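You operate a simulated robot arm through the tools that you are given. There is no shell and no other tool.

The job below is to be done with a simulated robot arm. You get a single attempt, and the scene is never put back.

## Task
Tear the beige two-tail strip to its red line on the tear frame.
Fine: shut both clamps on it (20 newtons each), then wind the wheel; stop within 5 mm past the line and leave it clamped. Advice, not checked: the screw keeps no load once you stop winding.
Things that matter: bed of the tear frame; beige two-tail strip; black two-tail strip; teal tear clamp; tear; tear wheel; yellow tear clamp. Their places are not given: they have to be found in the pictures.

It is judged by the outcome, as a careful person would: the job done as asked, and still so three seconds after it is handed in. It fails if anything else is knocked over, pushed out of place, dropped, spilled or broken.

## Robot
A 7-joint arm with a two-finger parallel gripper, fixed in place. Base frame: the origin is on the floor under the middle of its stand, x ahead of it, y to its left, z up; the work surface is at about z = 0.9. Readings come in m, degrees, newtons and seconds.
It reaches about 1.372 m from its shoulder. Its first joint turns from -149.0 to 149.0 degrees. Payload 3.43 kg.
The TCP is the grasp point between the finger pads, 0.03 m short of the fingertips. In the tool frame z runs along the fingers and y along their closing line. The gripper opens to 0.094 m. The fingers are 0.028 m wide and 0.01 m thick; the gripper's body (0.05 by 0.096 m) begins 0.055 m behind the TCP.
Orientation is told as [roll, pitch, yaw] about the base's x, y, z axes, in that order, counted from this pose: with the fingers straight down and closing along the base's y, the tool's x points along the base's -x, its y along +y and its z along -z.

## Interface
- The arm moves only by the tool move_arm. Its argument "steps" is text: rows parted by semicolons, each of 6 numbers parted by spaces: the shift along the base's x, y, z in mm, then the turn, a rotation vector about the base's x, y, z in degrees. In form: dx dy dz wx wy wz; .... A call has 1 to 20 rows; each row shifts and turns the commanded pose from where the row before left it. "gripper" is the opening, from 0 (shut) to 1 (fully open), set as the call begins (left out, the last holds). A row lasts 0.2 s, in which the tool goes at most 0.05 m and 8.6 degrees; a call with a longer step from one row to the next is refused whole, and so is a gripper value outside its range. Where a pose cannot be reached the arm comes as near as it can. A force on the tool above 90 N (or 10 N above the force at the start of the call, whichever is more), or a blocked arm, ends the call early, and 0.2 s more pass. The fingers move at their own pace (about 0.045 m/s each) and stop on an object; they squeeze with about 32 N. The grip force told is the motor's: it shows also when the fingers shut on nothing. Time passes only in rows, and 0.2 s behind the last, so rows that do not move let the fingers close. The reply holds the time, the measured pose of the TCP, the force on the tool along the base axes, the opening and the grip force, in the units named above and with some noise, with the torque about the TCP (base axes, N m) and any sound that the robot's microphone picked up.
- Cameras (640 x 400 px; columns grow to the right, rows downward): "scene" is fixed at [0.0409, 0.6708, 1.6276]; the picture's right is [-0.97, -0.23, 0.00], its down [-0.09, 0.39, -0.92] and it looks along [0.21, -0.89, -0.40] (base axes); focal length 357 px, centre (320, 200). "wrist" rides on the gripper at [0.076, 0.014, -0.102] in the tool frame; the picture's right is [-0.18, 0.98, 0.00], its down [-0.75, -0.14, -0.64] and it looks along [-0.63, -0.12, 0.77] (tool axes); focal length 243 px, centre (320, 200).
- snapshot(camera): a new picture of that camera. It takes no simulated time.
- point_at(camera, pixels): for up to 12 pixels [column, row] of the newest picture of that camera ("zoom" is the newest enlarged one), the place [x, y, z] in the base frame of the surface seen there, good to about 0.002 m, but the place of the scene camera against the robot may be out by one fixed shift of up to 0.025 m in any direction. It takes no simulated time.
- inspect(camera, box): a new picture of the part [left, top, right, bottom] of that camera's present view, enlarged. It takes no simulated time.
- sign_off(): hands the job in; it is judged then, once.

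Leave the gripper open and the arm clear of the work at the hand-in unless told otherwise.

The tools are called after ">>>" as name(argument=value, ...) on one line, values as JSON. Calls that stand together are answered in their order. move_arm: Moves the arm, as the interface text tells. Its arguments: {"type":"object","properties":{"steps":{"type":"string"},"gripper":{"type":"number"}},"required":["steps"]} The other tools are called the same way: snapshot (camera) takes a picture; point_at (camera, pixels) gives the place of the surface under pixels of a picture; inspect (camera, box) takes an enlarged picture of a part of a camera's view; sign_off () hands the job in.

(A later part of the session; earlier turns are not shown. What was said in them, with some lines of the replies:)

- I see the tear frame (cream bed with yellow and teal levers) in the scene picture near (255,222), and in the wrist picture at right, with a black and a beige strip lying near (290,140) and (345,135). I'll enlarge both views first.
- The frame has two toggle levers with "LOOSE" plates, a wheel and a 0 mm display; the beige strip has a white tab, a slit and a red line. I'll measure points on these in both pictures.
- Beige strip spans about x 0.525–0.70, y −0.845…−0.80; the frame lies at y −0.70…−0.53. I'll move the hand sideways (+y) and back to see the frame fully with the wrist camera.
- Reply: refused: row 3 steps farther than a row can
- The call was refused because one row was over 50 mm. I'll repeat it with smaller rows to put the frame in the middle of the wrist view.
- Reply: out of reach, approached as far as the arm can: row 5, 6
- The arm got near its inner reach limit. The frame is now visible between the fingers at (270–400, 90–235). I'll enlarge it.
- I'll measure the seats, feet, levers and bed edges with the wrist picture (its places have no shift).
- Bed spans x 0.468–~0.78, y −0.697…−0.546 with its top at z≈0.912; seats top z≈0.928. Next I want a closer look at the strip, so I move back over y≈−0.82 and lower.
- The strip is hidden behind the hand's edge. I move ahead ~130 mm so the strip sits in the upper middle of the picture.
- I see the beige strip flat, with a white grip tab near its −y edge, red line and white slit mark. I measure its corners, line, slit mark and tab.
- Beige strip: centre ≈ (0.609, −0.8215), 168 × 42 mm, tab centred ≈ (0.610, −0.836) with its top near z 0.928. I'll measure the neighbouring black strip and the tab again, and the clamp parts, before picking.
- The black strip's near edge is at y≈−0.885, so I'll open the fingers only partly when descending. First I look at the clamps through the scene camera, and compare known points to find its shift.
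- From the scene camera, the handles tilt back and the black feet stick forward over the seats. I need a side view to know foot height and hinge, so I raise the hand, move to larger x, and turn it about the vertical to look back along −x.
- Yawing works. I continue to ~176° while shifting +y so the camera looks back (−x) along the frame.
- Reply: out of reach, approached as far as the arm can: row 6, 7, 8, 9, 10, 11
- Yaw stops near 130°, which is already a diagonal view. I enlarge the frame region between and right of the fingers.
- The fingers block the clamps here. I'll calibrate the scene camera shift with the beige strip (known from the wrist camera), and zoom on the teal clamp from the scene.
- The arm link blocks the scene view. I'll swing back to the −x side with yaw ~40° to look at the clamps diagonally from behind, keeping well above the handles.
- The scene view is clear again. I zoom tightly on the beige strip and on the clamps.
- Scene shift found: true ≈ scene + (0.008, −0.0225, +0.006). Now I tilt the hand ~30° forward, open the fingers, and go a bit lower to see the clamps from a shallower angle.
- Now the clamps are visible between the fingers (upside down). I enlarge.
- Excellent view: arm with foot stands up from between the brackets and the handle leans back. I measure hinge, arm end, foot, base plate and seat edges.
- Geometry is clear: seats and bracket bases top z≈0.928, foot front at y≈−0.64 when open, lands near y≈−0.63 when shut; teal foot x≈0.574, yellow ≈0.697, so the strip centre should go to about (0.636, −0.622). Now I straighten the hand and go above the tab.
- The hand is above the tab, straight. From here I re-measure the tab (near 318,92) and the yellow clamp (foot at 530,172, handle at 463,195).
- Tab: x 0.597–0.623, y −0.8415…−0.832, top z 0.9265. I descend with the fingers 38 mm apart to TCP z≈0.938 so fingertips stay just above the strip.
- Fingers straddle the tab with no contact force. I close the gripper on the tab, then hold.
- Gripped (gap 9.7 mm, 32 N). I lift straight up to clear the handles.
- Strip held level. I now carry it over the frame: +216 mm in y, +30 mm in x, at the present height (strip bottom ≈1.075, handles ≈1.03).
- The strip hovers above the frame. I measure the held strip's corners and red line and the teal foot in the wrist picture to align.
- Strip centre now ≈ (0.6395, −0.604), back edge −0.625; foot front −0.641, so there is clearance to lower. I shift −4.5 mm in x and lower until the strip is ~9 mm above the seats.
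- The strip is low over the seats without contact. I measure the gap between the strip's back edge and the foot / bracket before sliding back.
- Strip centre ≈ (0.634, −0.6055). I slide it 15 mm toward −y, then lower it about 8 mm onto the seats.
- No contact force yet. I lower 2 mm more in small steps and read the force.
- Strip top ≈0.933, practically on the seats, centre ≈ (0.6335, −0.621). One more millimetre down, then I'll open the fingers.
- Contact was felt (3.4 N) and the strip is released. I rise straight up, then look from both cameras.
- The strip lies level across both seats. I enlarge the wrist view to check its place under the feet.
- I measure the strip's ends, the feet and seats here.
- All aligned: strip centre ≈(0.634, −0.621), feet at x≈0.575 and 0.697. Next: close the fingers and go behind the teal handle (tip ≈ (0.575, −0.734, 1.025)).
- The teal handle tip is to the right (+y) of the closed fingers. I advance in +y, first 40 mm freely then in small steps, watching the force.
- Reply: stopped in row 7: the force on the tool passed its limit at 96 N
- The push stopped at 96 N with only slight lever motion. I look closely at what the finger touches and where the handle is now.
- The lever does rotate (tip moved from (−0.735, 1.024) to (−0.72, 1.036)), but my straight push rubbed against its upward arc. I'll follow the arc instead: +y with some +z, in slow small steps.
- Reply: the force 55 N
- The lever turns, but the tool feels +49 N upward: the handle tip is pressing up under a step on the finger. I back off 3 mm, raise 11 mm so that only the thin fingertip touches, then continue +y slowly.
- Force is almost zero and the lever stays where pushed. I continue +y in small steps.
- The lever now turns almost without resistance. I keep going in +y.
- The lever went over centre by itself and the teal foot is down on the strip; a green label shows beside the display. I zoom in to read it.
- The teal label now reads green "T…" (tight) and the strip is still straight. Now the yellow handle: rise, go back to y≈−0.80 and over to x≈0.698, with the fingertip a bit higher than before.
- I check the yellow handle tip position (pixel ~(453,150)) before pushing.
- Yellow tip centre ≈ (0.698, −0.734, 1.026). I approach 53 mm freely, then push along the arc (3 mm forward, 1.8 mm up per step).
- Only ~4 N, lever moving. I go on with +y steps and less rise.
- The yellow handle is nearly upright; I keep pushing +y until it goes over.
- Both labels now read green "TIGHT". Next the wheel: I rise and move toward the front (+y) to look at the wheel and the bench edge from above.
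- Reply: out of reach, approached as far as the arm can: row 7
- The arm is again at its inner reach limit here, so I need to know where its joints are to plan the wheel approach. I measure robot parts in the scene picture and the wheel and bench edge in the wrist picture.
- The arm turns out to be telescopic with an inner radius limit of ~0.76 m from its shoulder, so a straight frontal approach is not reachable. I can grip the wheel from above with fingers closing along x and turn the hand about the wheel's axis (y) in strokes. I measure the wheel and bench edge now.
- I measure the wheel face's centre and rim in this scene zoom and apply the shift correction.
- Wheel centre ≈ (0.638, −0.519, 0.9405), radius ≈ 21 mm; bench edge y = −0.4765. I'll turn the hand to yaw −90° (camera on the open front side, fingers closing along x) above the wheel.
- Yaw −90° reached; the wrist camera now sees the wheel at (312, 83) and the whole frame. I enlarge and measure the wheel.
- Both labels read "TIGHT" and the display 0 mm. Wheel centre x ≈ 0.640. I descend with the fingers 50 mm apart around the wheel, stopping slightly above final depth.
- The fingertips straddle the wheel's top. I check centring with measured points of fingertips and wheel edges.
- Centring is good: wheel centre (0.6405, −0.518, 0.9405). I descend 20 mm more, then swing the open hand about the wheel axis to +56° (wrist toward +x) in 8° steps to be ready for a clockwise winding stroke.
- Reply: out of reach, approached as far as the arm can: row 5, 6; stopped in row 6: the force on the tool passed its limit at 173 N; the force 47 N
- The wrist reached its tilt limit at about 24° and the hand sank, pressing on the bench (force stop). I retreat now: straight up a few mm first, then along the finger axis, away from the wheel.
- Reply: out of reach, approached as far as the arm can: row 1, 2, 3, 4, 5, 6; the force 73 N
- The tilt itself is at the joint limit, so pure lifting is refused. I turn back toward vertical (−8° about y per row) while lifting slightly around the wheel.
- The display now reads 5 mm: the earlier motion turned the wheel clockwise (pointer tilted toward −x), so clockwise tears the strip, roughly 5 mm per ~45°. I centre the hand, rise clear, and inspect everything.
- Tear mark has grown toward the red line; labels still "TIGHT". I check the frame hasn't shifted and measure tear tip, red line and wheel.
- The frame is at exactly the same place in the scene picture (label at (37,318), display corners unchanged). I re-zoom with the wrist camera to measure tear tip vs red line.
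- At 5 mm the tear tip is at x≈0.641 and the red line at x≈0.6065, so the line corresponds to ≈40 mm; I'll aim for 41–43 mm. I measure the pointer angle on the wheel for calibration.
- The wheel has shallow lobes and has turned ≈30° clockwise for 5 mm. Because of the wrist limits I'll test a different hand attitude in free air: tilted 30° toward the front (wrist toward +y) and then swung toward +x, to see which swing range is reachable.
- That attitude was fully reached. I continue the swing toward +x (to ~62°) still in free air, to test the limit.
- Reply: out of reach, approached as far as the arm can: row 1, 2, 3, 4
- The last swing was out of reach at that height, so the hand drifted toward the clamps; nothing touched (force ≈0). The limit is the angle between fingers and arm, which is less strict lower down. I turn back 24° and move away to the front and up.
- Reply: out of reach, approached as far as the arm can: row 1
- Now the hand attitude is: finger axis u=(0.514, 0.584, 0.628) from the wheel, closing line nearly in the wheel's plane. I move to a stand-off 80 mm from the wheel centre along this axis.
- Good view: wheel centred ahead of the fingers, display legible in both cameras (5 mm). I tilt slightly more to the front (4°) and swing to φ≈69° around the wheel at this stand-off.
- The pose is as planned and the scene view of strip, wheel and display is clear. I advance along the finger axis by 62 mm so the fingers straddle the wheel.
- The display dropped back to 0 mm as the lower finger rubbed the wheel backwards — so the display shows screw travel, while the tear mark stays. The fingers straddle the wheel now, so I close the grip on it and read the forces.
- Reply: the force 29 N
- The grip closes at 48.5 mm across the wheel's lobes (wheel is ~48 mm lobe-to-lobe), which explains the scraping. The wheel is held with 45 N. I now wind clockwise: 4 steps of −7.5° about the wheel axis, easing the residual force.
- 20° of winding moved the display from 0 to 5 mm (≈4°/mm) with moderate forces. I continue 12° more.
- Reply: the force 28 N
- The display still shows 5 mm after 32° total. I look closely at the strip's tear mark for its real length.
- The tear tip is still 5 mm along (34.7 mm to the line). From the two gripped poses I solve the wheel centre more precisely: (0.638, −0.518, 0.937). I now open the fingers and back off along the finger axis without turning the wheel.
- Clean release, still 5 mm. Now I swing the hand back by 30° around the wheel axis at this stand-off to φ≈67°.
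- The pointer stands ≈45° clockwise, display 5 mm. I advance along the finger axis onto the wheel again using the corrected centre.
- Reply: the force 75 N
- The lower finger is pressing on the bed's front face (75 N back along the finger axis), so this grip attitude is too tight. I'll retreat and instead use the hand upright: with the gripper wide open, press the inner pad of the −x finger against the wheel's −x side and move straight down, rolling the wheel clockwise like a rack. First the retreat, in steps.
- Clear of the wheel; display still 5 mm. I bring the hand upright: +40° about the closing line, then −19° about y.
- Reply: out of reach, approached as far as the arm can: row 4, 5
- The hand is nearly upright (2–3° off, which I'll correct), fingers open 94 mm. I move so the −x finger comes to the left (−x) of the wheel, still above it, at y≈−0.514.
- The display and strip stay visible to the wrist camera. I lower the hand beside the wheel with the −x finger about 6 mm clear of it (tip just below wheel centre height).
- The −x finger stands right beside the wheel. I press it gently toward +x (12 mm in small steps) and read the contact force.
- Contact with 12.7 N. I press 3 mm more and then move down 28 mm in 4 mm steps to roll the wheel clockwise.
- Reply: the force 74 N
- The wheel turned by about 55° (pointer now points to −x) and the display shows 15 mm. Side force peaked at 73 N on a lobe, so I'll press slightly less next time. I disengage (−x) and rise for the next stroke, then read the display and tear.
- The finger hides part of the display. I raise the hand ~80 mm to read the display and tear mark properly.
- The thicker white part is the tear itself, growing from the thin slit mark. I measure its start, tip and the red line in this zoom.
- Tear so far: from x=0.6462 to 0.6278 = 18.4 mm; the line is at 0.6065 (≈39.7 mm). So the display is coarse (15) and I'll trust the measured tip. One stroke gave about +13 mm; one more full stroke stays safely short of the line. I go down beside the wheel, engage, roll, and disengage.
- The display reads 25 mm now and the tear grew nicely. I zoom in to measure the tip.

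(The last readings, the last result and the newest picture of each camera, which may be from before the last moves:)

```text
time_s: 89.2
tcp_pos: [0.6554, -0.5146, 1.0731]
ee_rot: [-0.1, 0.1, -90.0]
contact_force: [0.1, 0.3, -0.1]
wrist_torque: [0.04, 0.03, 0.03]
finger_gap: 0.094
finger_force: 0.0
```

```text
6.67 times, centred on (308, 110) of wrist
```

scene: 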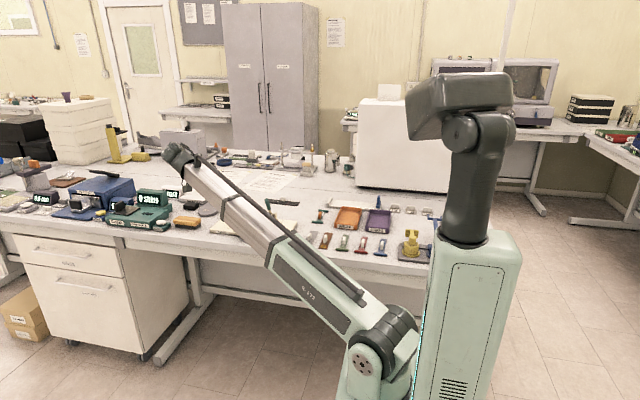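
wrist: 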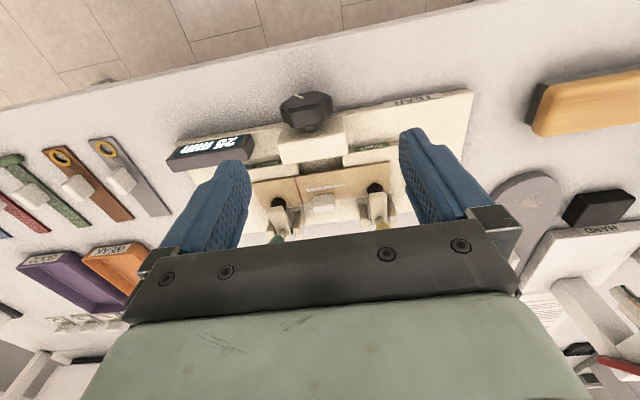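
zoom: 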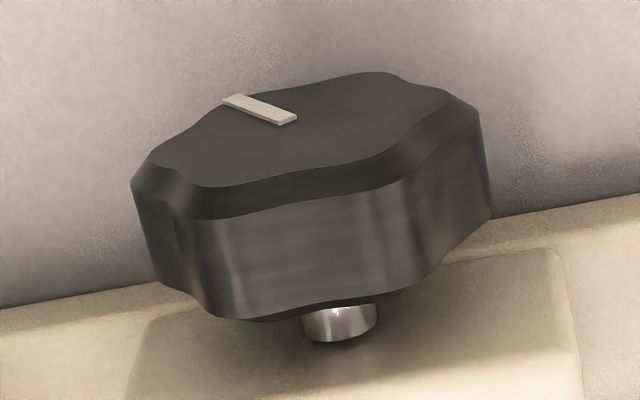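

Tear is ≈30.5–31 mm, ≈9.5 mm short of the line (tip x 0.6155, line 0.606). The stroke gave ≈+12 mm per 28 mm; I do a shorter 20 mm stroke now (≈+8 mm) and then measure again.

>>> move_arm(steps="-1 -1.5 -45 0 0 0; 0 0 -45 0 0 0; 0 0 -19.5 0 0 0; 5 0 0 0 0 0; 4 0 0 0 0 0; 2 0 0 0 0 0; 1 0 -4 0 0 0; 0 0 -4 0 0 0; 0 0 -4 0 0 0; 0 0 -4 0 0 0; 0 0 -4 0 0 0; -6 0 0 0 0 0; -7 0 0 0 0 0; 0 0 10 0 0 0; 0 0 40 0 0 0; 0 0 40 0 0 0; 0 0 40 0 0 0; 0 0 0 0 0 0", gripper=1)

>>> snapshot(camera="wrist")

>>> inspect(camera="wrist", box=[190, 70, 400, 230])

```text
time_s: 93.0
tcp_pos: [0.6541, -0.517, 1.0703]
ee_rot: [-0.1, 0.1, -89.9]
contact_force: [-0.2, 0.1, 0.3]
wrist_torque: [-0.01, 0.02, -0.02]
finger_gap: 0.0939
finger_force: 0.0
```

```text
taken
```

wrist: 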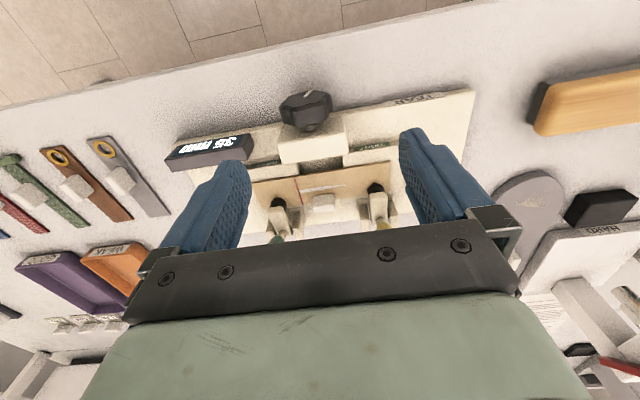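

```text
2.50 times, centred on (295, 150) of wrist
```

zoom: 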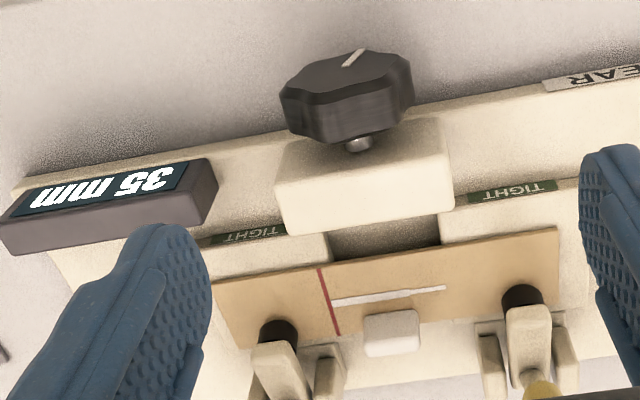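

The display reads 35 mm and the tear is now close to the line. I zoom in on the tip and line.

>>> inspect(camera="wrist", box=[280, 175, 350, 220])

```text
8.89 times, centred on (315, 198) of wrist
```

zoom: 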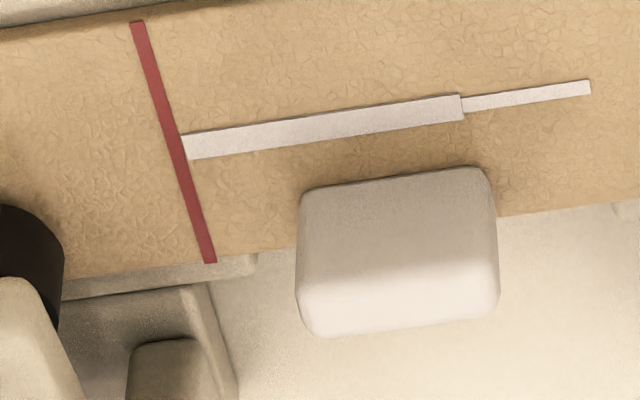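

>>> point_at(camera="zoom", pixels=[[184, 148], [190, 147], [461, 105], [590, 88], [175, 145], [170, 130]])

>>> inspect(camera="wrist", box=[288, 185, 318, 205])

>>> inspect(camera="scene", box=[230, 205, 290, 240])

```text
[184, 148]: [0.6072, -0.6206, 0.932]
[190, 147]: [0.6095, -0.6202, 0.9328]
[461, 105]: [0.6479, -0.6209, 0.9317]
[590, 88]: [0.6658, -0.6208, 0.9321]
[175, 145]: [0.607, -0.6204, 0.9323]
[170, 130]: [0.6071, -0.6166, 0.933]
```

```text
16.00 times, centred on (303, 195) of wrist
```

zoom: 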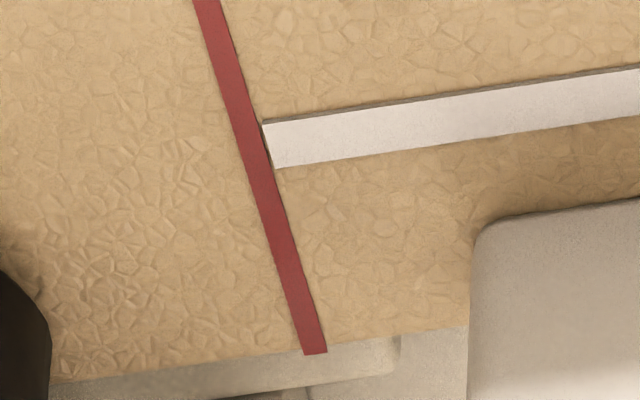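

```text
10.67 times, centred on (260, 222) of scene
```

zoom: 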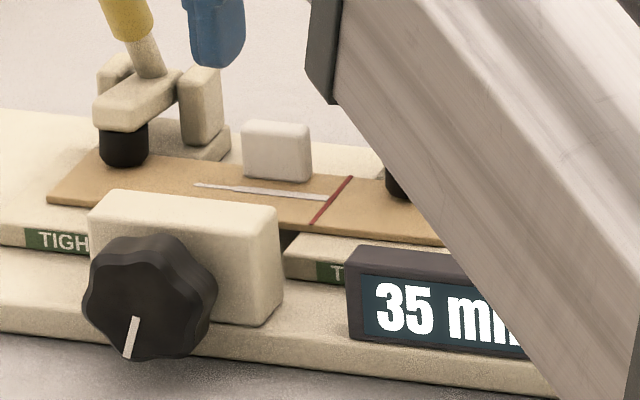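

The tip now just touches the near edge of the red line (≈1.3 mm short of its centre, tear ≈38.7 mm; display 35 = rounded down in fives). I make a last short 8 mm stroke for ≈+3 mm.

>>> move_arm(steps="0.5 0.5 -45 0 0 0; 0 0 -45 0 0 0; 0 0 -16.5 0 0 0; 5 0 0 0 0 0; 4 0 0 0 0 0; 2 0 0 0 0 0; 1 0 -4 0 0 0; 0 0 -4 0 0 0; -6 0 0 0 0 0; -7 0 0 0 0 0; 0 0 4 0 0 0; 0 0 40 0 0 0; 0 0 40 0 0 0; 0 0 30 0 0 0; 0 0 0 0 0 0", gripper=1)

>>> snapshot(camera="wrist")

>>> inspect(camera="wrist", box=[190, 70, 400, 230])

```text
time_s: 96.2
tcp_pos: [0.6517, -0.5146, 1.0694]
ee_rot: [-0.1, 0.1, -90.0]
contact_force: [-0.4, 0.4, 0.2]
wrist_torque: [0.02, -0.02, 0.03]
finger_gap: 0.0938
finger_force: 0.1
```

```text
taken
```

wrist: 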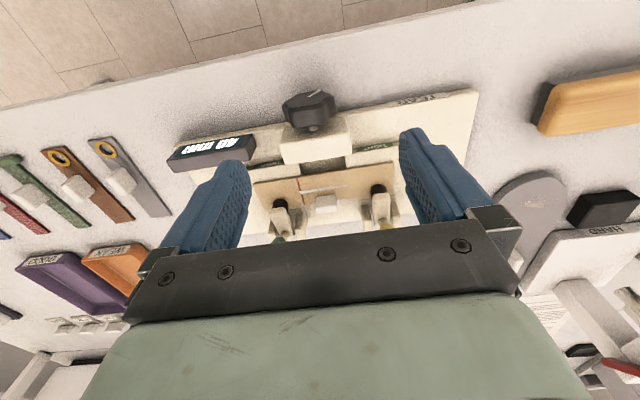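

```text
2.50 times, centred on (295, 150) of wrist
```

zoom: 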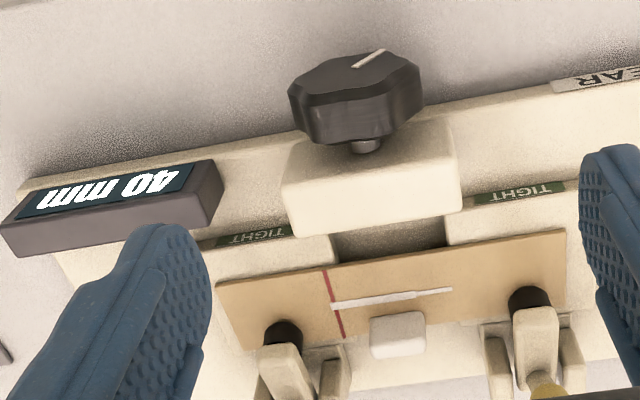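

The display now says 40 mm and both labels remain TIGHT. I zoom in to see whether the tip has actually passed the red line.

>>> inspect(camera="wrist", box=[288, 180, 328, 205])

>>> inspect(camera="scene", box=[245, 210, 275, 230])

```text
16.00 times, centred on (308, 192) of wrist
```

zoom: 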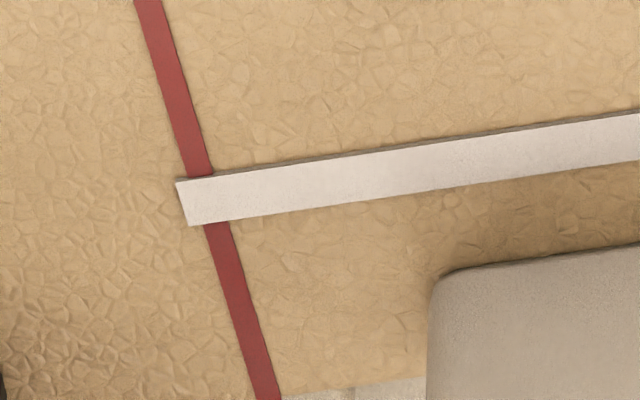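

```text
16.00 times, centred on (260, 220) of scene
```

zoom: 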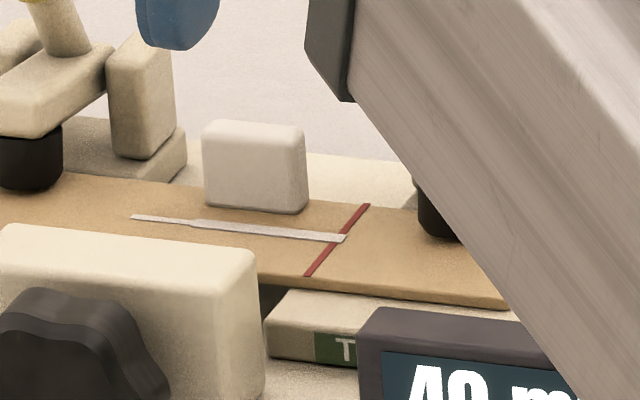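

The tip is ≈1.9 mm past the red line's centre (just beyond its far edge), inside the 5 mm allowance, with both clamps TIGHT. I stop winding and lift the arm well clear, gripper open.

>>> move_arm(steps="0 0 40 0 0 0; 0 0 40 0 0 0; 10 0 40 0 0 0; 30 0 20 0 0 0; 40 0 10 0 0 0; 40 0 0 0 0 0; 40 0 0 0 0 0; 0 0 0 0 0 0; 0 0 0 0 0 0", gripper=1)

>>> snapshot(camera="scene")

>>> snapshot(camera="wrist")

>>> inspect(camera="scene", box=[215, 185, 305, 245])

```text
time_s: 98.2
tcp_pos: [0.8153, -0.5196, 1.2096]
ee_rot: [-0.1, 0.1, -89.9]
contact_force: [-0.4, 2.1, 0.0]
wrist_torque: [0.02, 0.0, -0.01]
finger_gap: 0.0942
finger_force: 0.1
out of reach, approached as far as the arm can: row 3, 4
```

```text
taken
```

scene: 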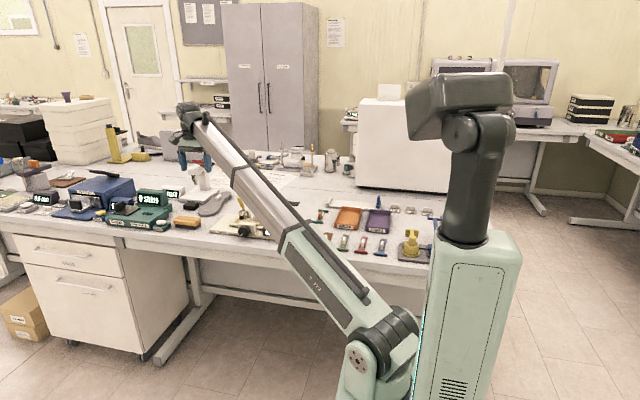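

```text
taken
```

wrist: 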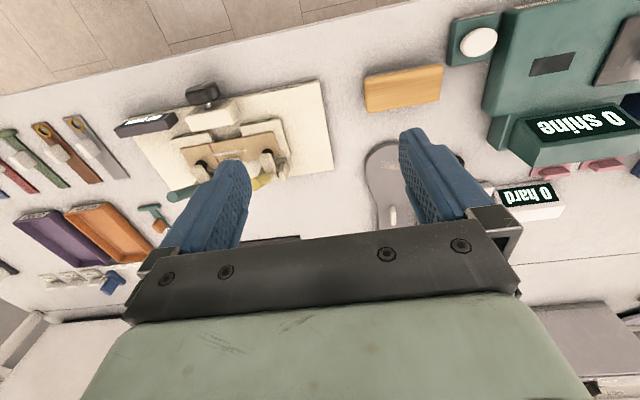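

```text
6.67 times, centred on (260, 215) of scene
```

zoom: 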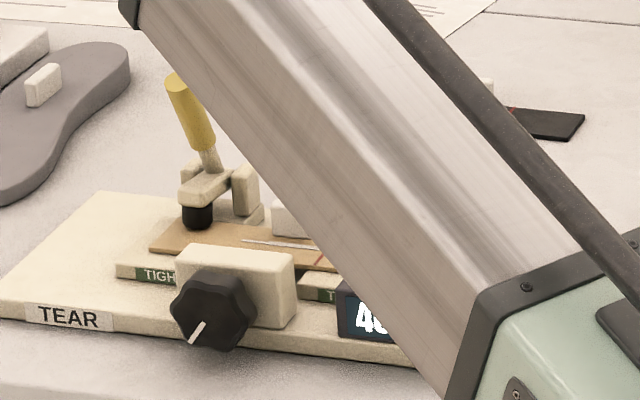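

The arm is clear. I make a final check that the tear, clamps, display and the frame's place are unchanged, using the same zoom box as before.

>>> inspect(camera="wrist", box=[110, 75, 340, 215])

>>> inspect(camera="scene", box=[225, 185, 305, 245])

>>> inspect(camera="wrist", box=[170, 120, 290, 200])

```text
2.78 times, centred on (225, 145) of wrist
```

zoom: 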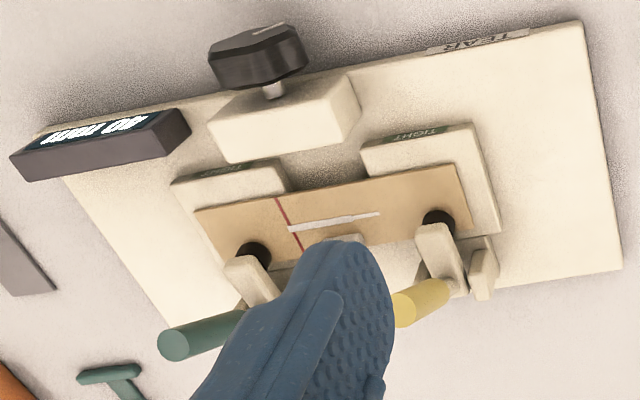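

```text
6.67 times, centred on (265, 215) of scene
```

zoom: 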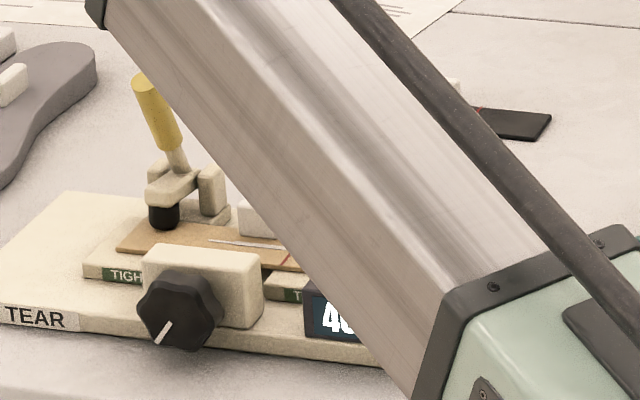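

```text
5.00 times, centred on (230, 160) of wrist
```

zoom: 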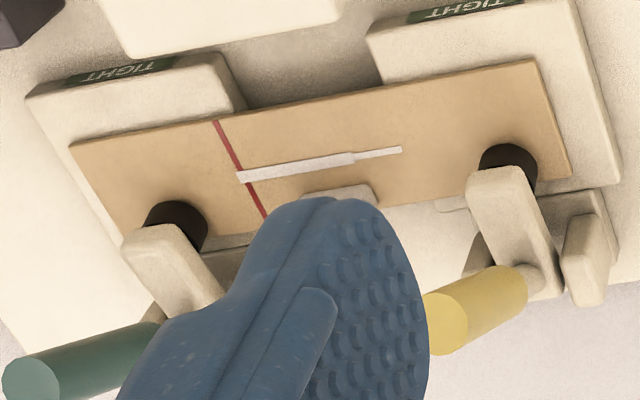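

Everything is in place: both clamps read TIGHT, the tear ends about 2 mm past the red line, the display shows 40 mm, and the frame's "TEAR" label is at the same pixel (37, 318) as before. The arm is clear and the gripper open, so I hand the job in.

>>> sign_off()

```text
The job is handed in.
```

I tore the beige strip about 2 mm past its red line, inside the 5 mm you allowed. It is still held in the frame with both clamps shut, and I've handed the job in.

- **Tear:** the tip sits just beyond the far edge of the line. The frame's display reads 40 mm, but it only steps in fives, so I measured the tear itself in enlarged pictures.
- **Clamps:** both labels read TIGHT. I saw no separate force reading, so I can't confirm the 20 newtons on each beyond that.
- **Surroundings:** the frame's bed and the black strip did not move, and I saw nothing else disturbed. The arm is clear of the work and the gripper is open.

Three contacts were harder than intended:

- About 96 N on the teal handle.
- 173 N when the hand reached its tilt limit at the wheel; it was also pressing on the bench.
- About 75 N when a finger caught what seemed to be the bed's front edge.

Nothing moved or broke that I could see in the later pictures. An early slip also turned the wheel back to 0 mm, but the tear itself was unaffected.
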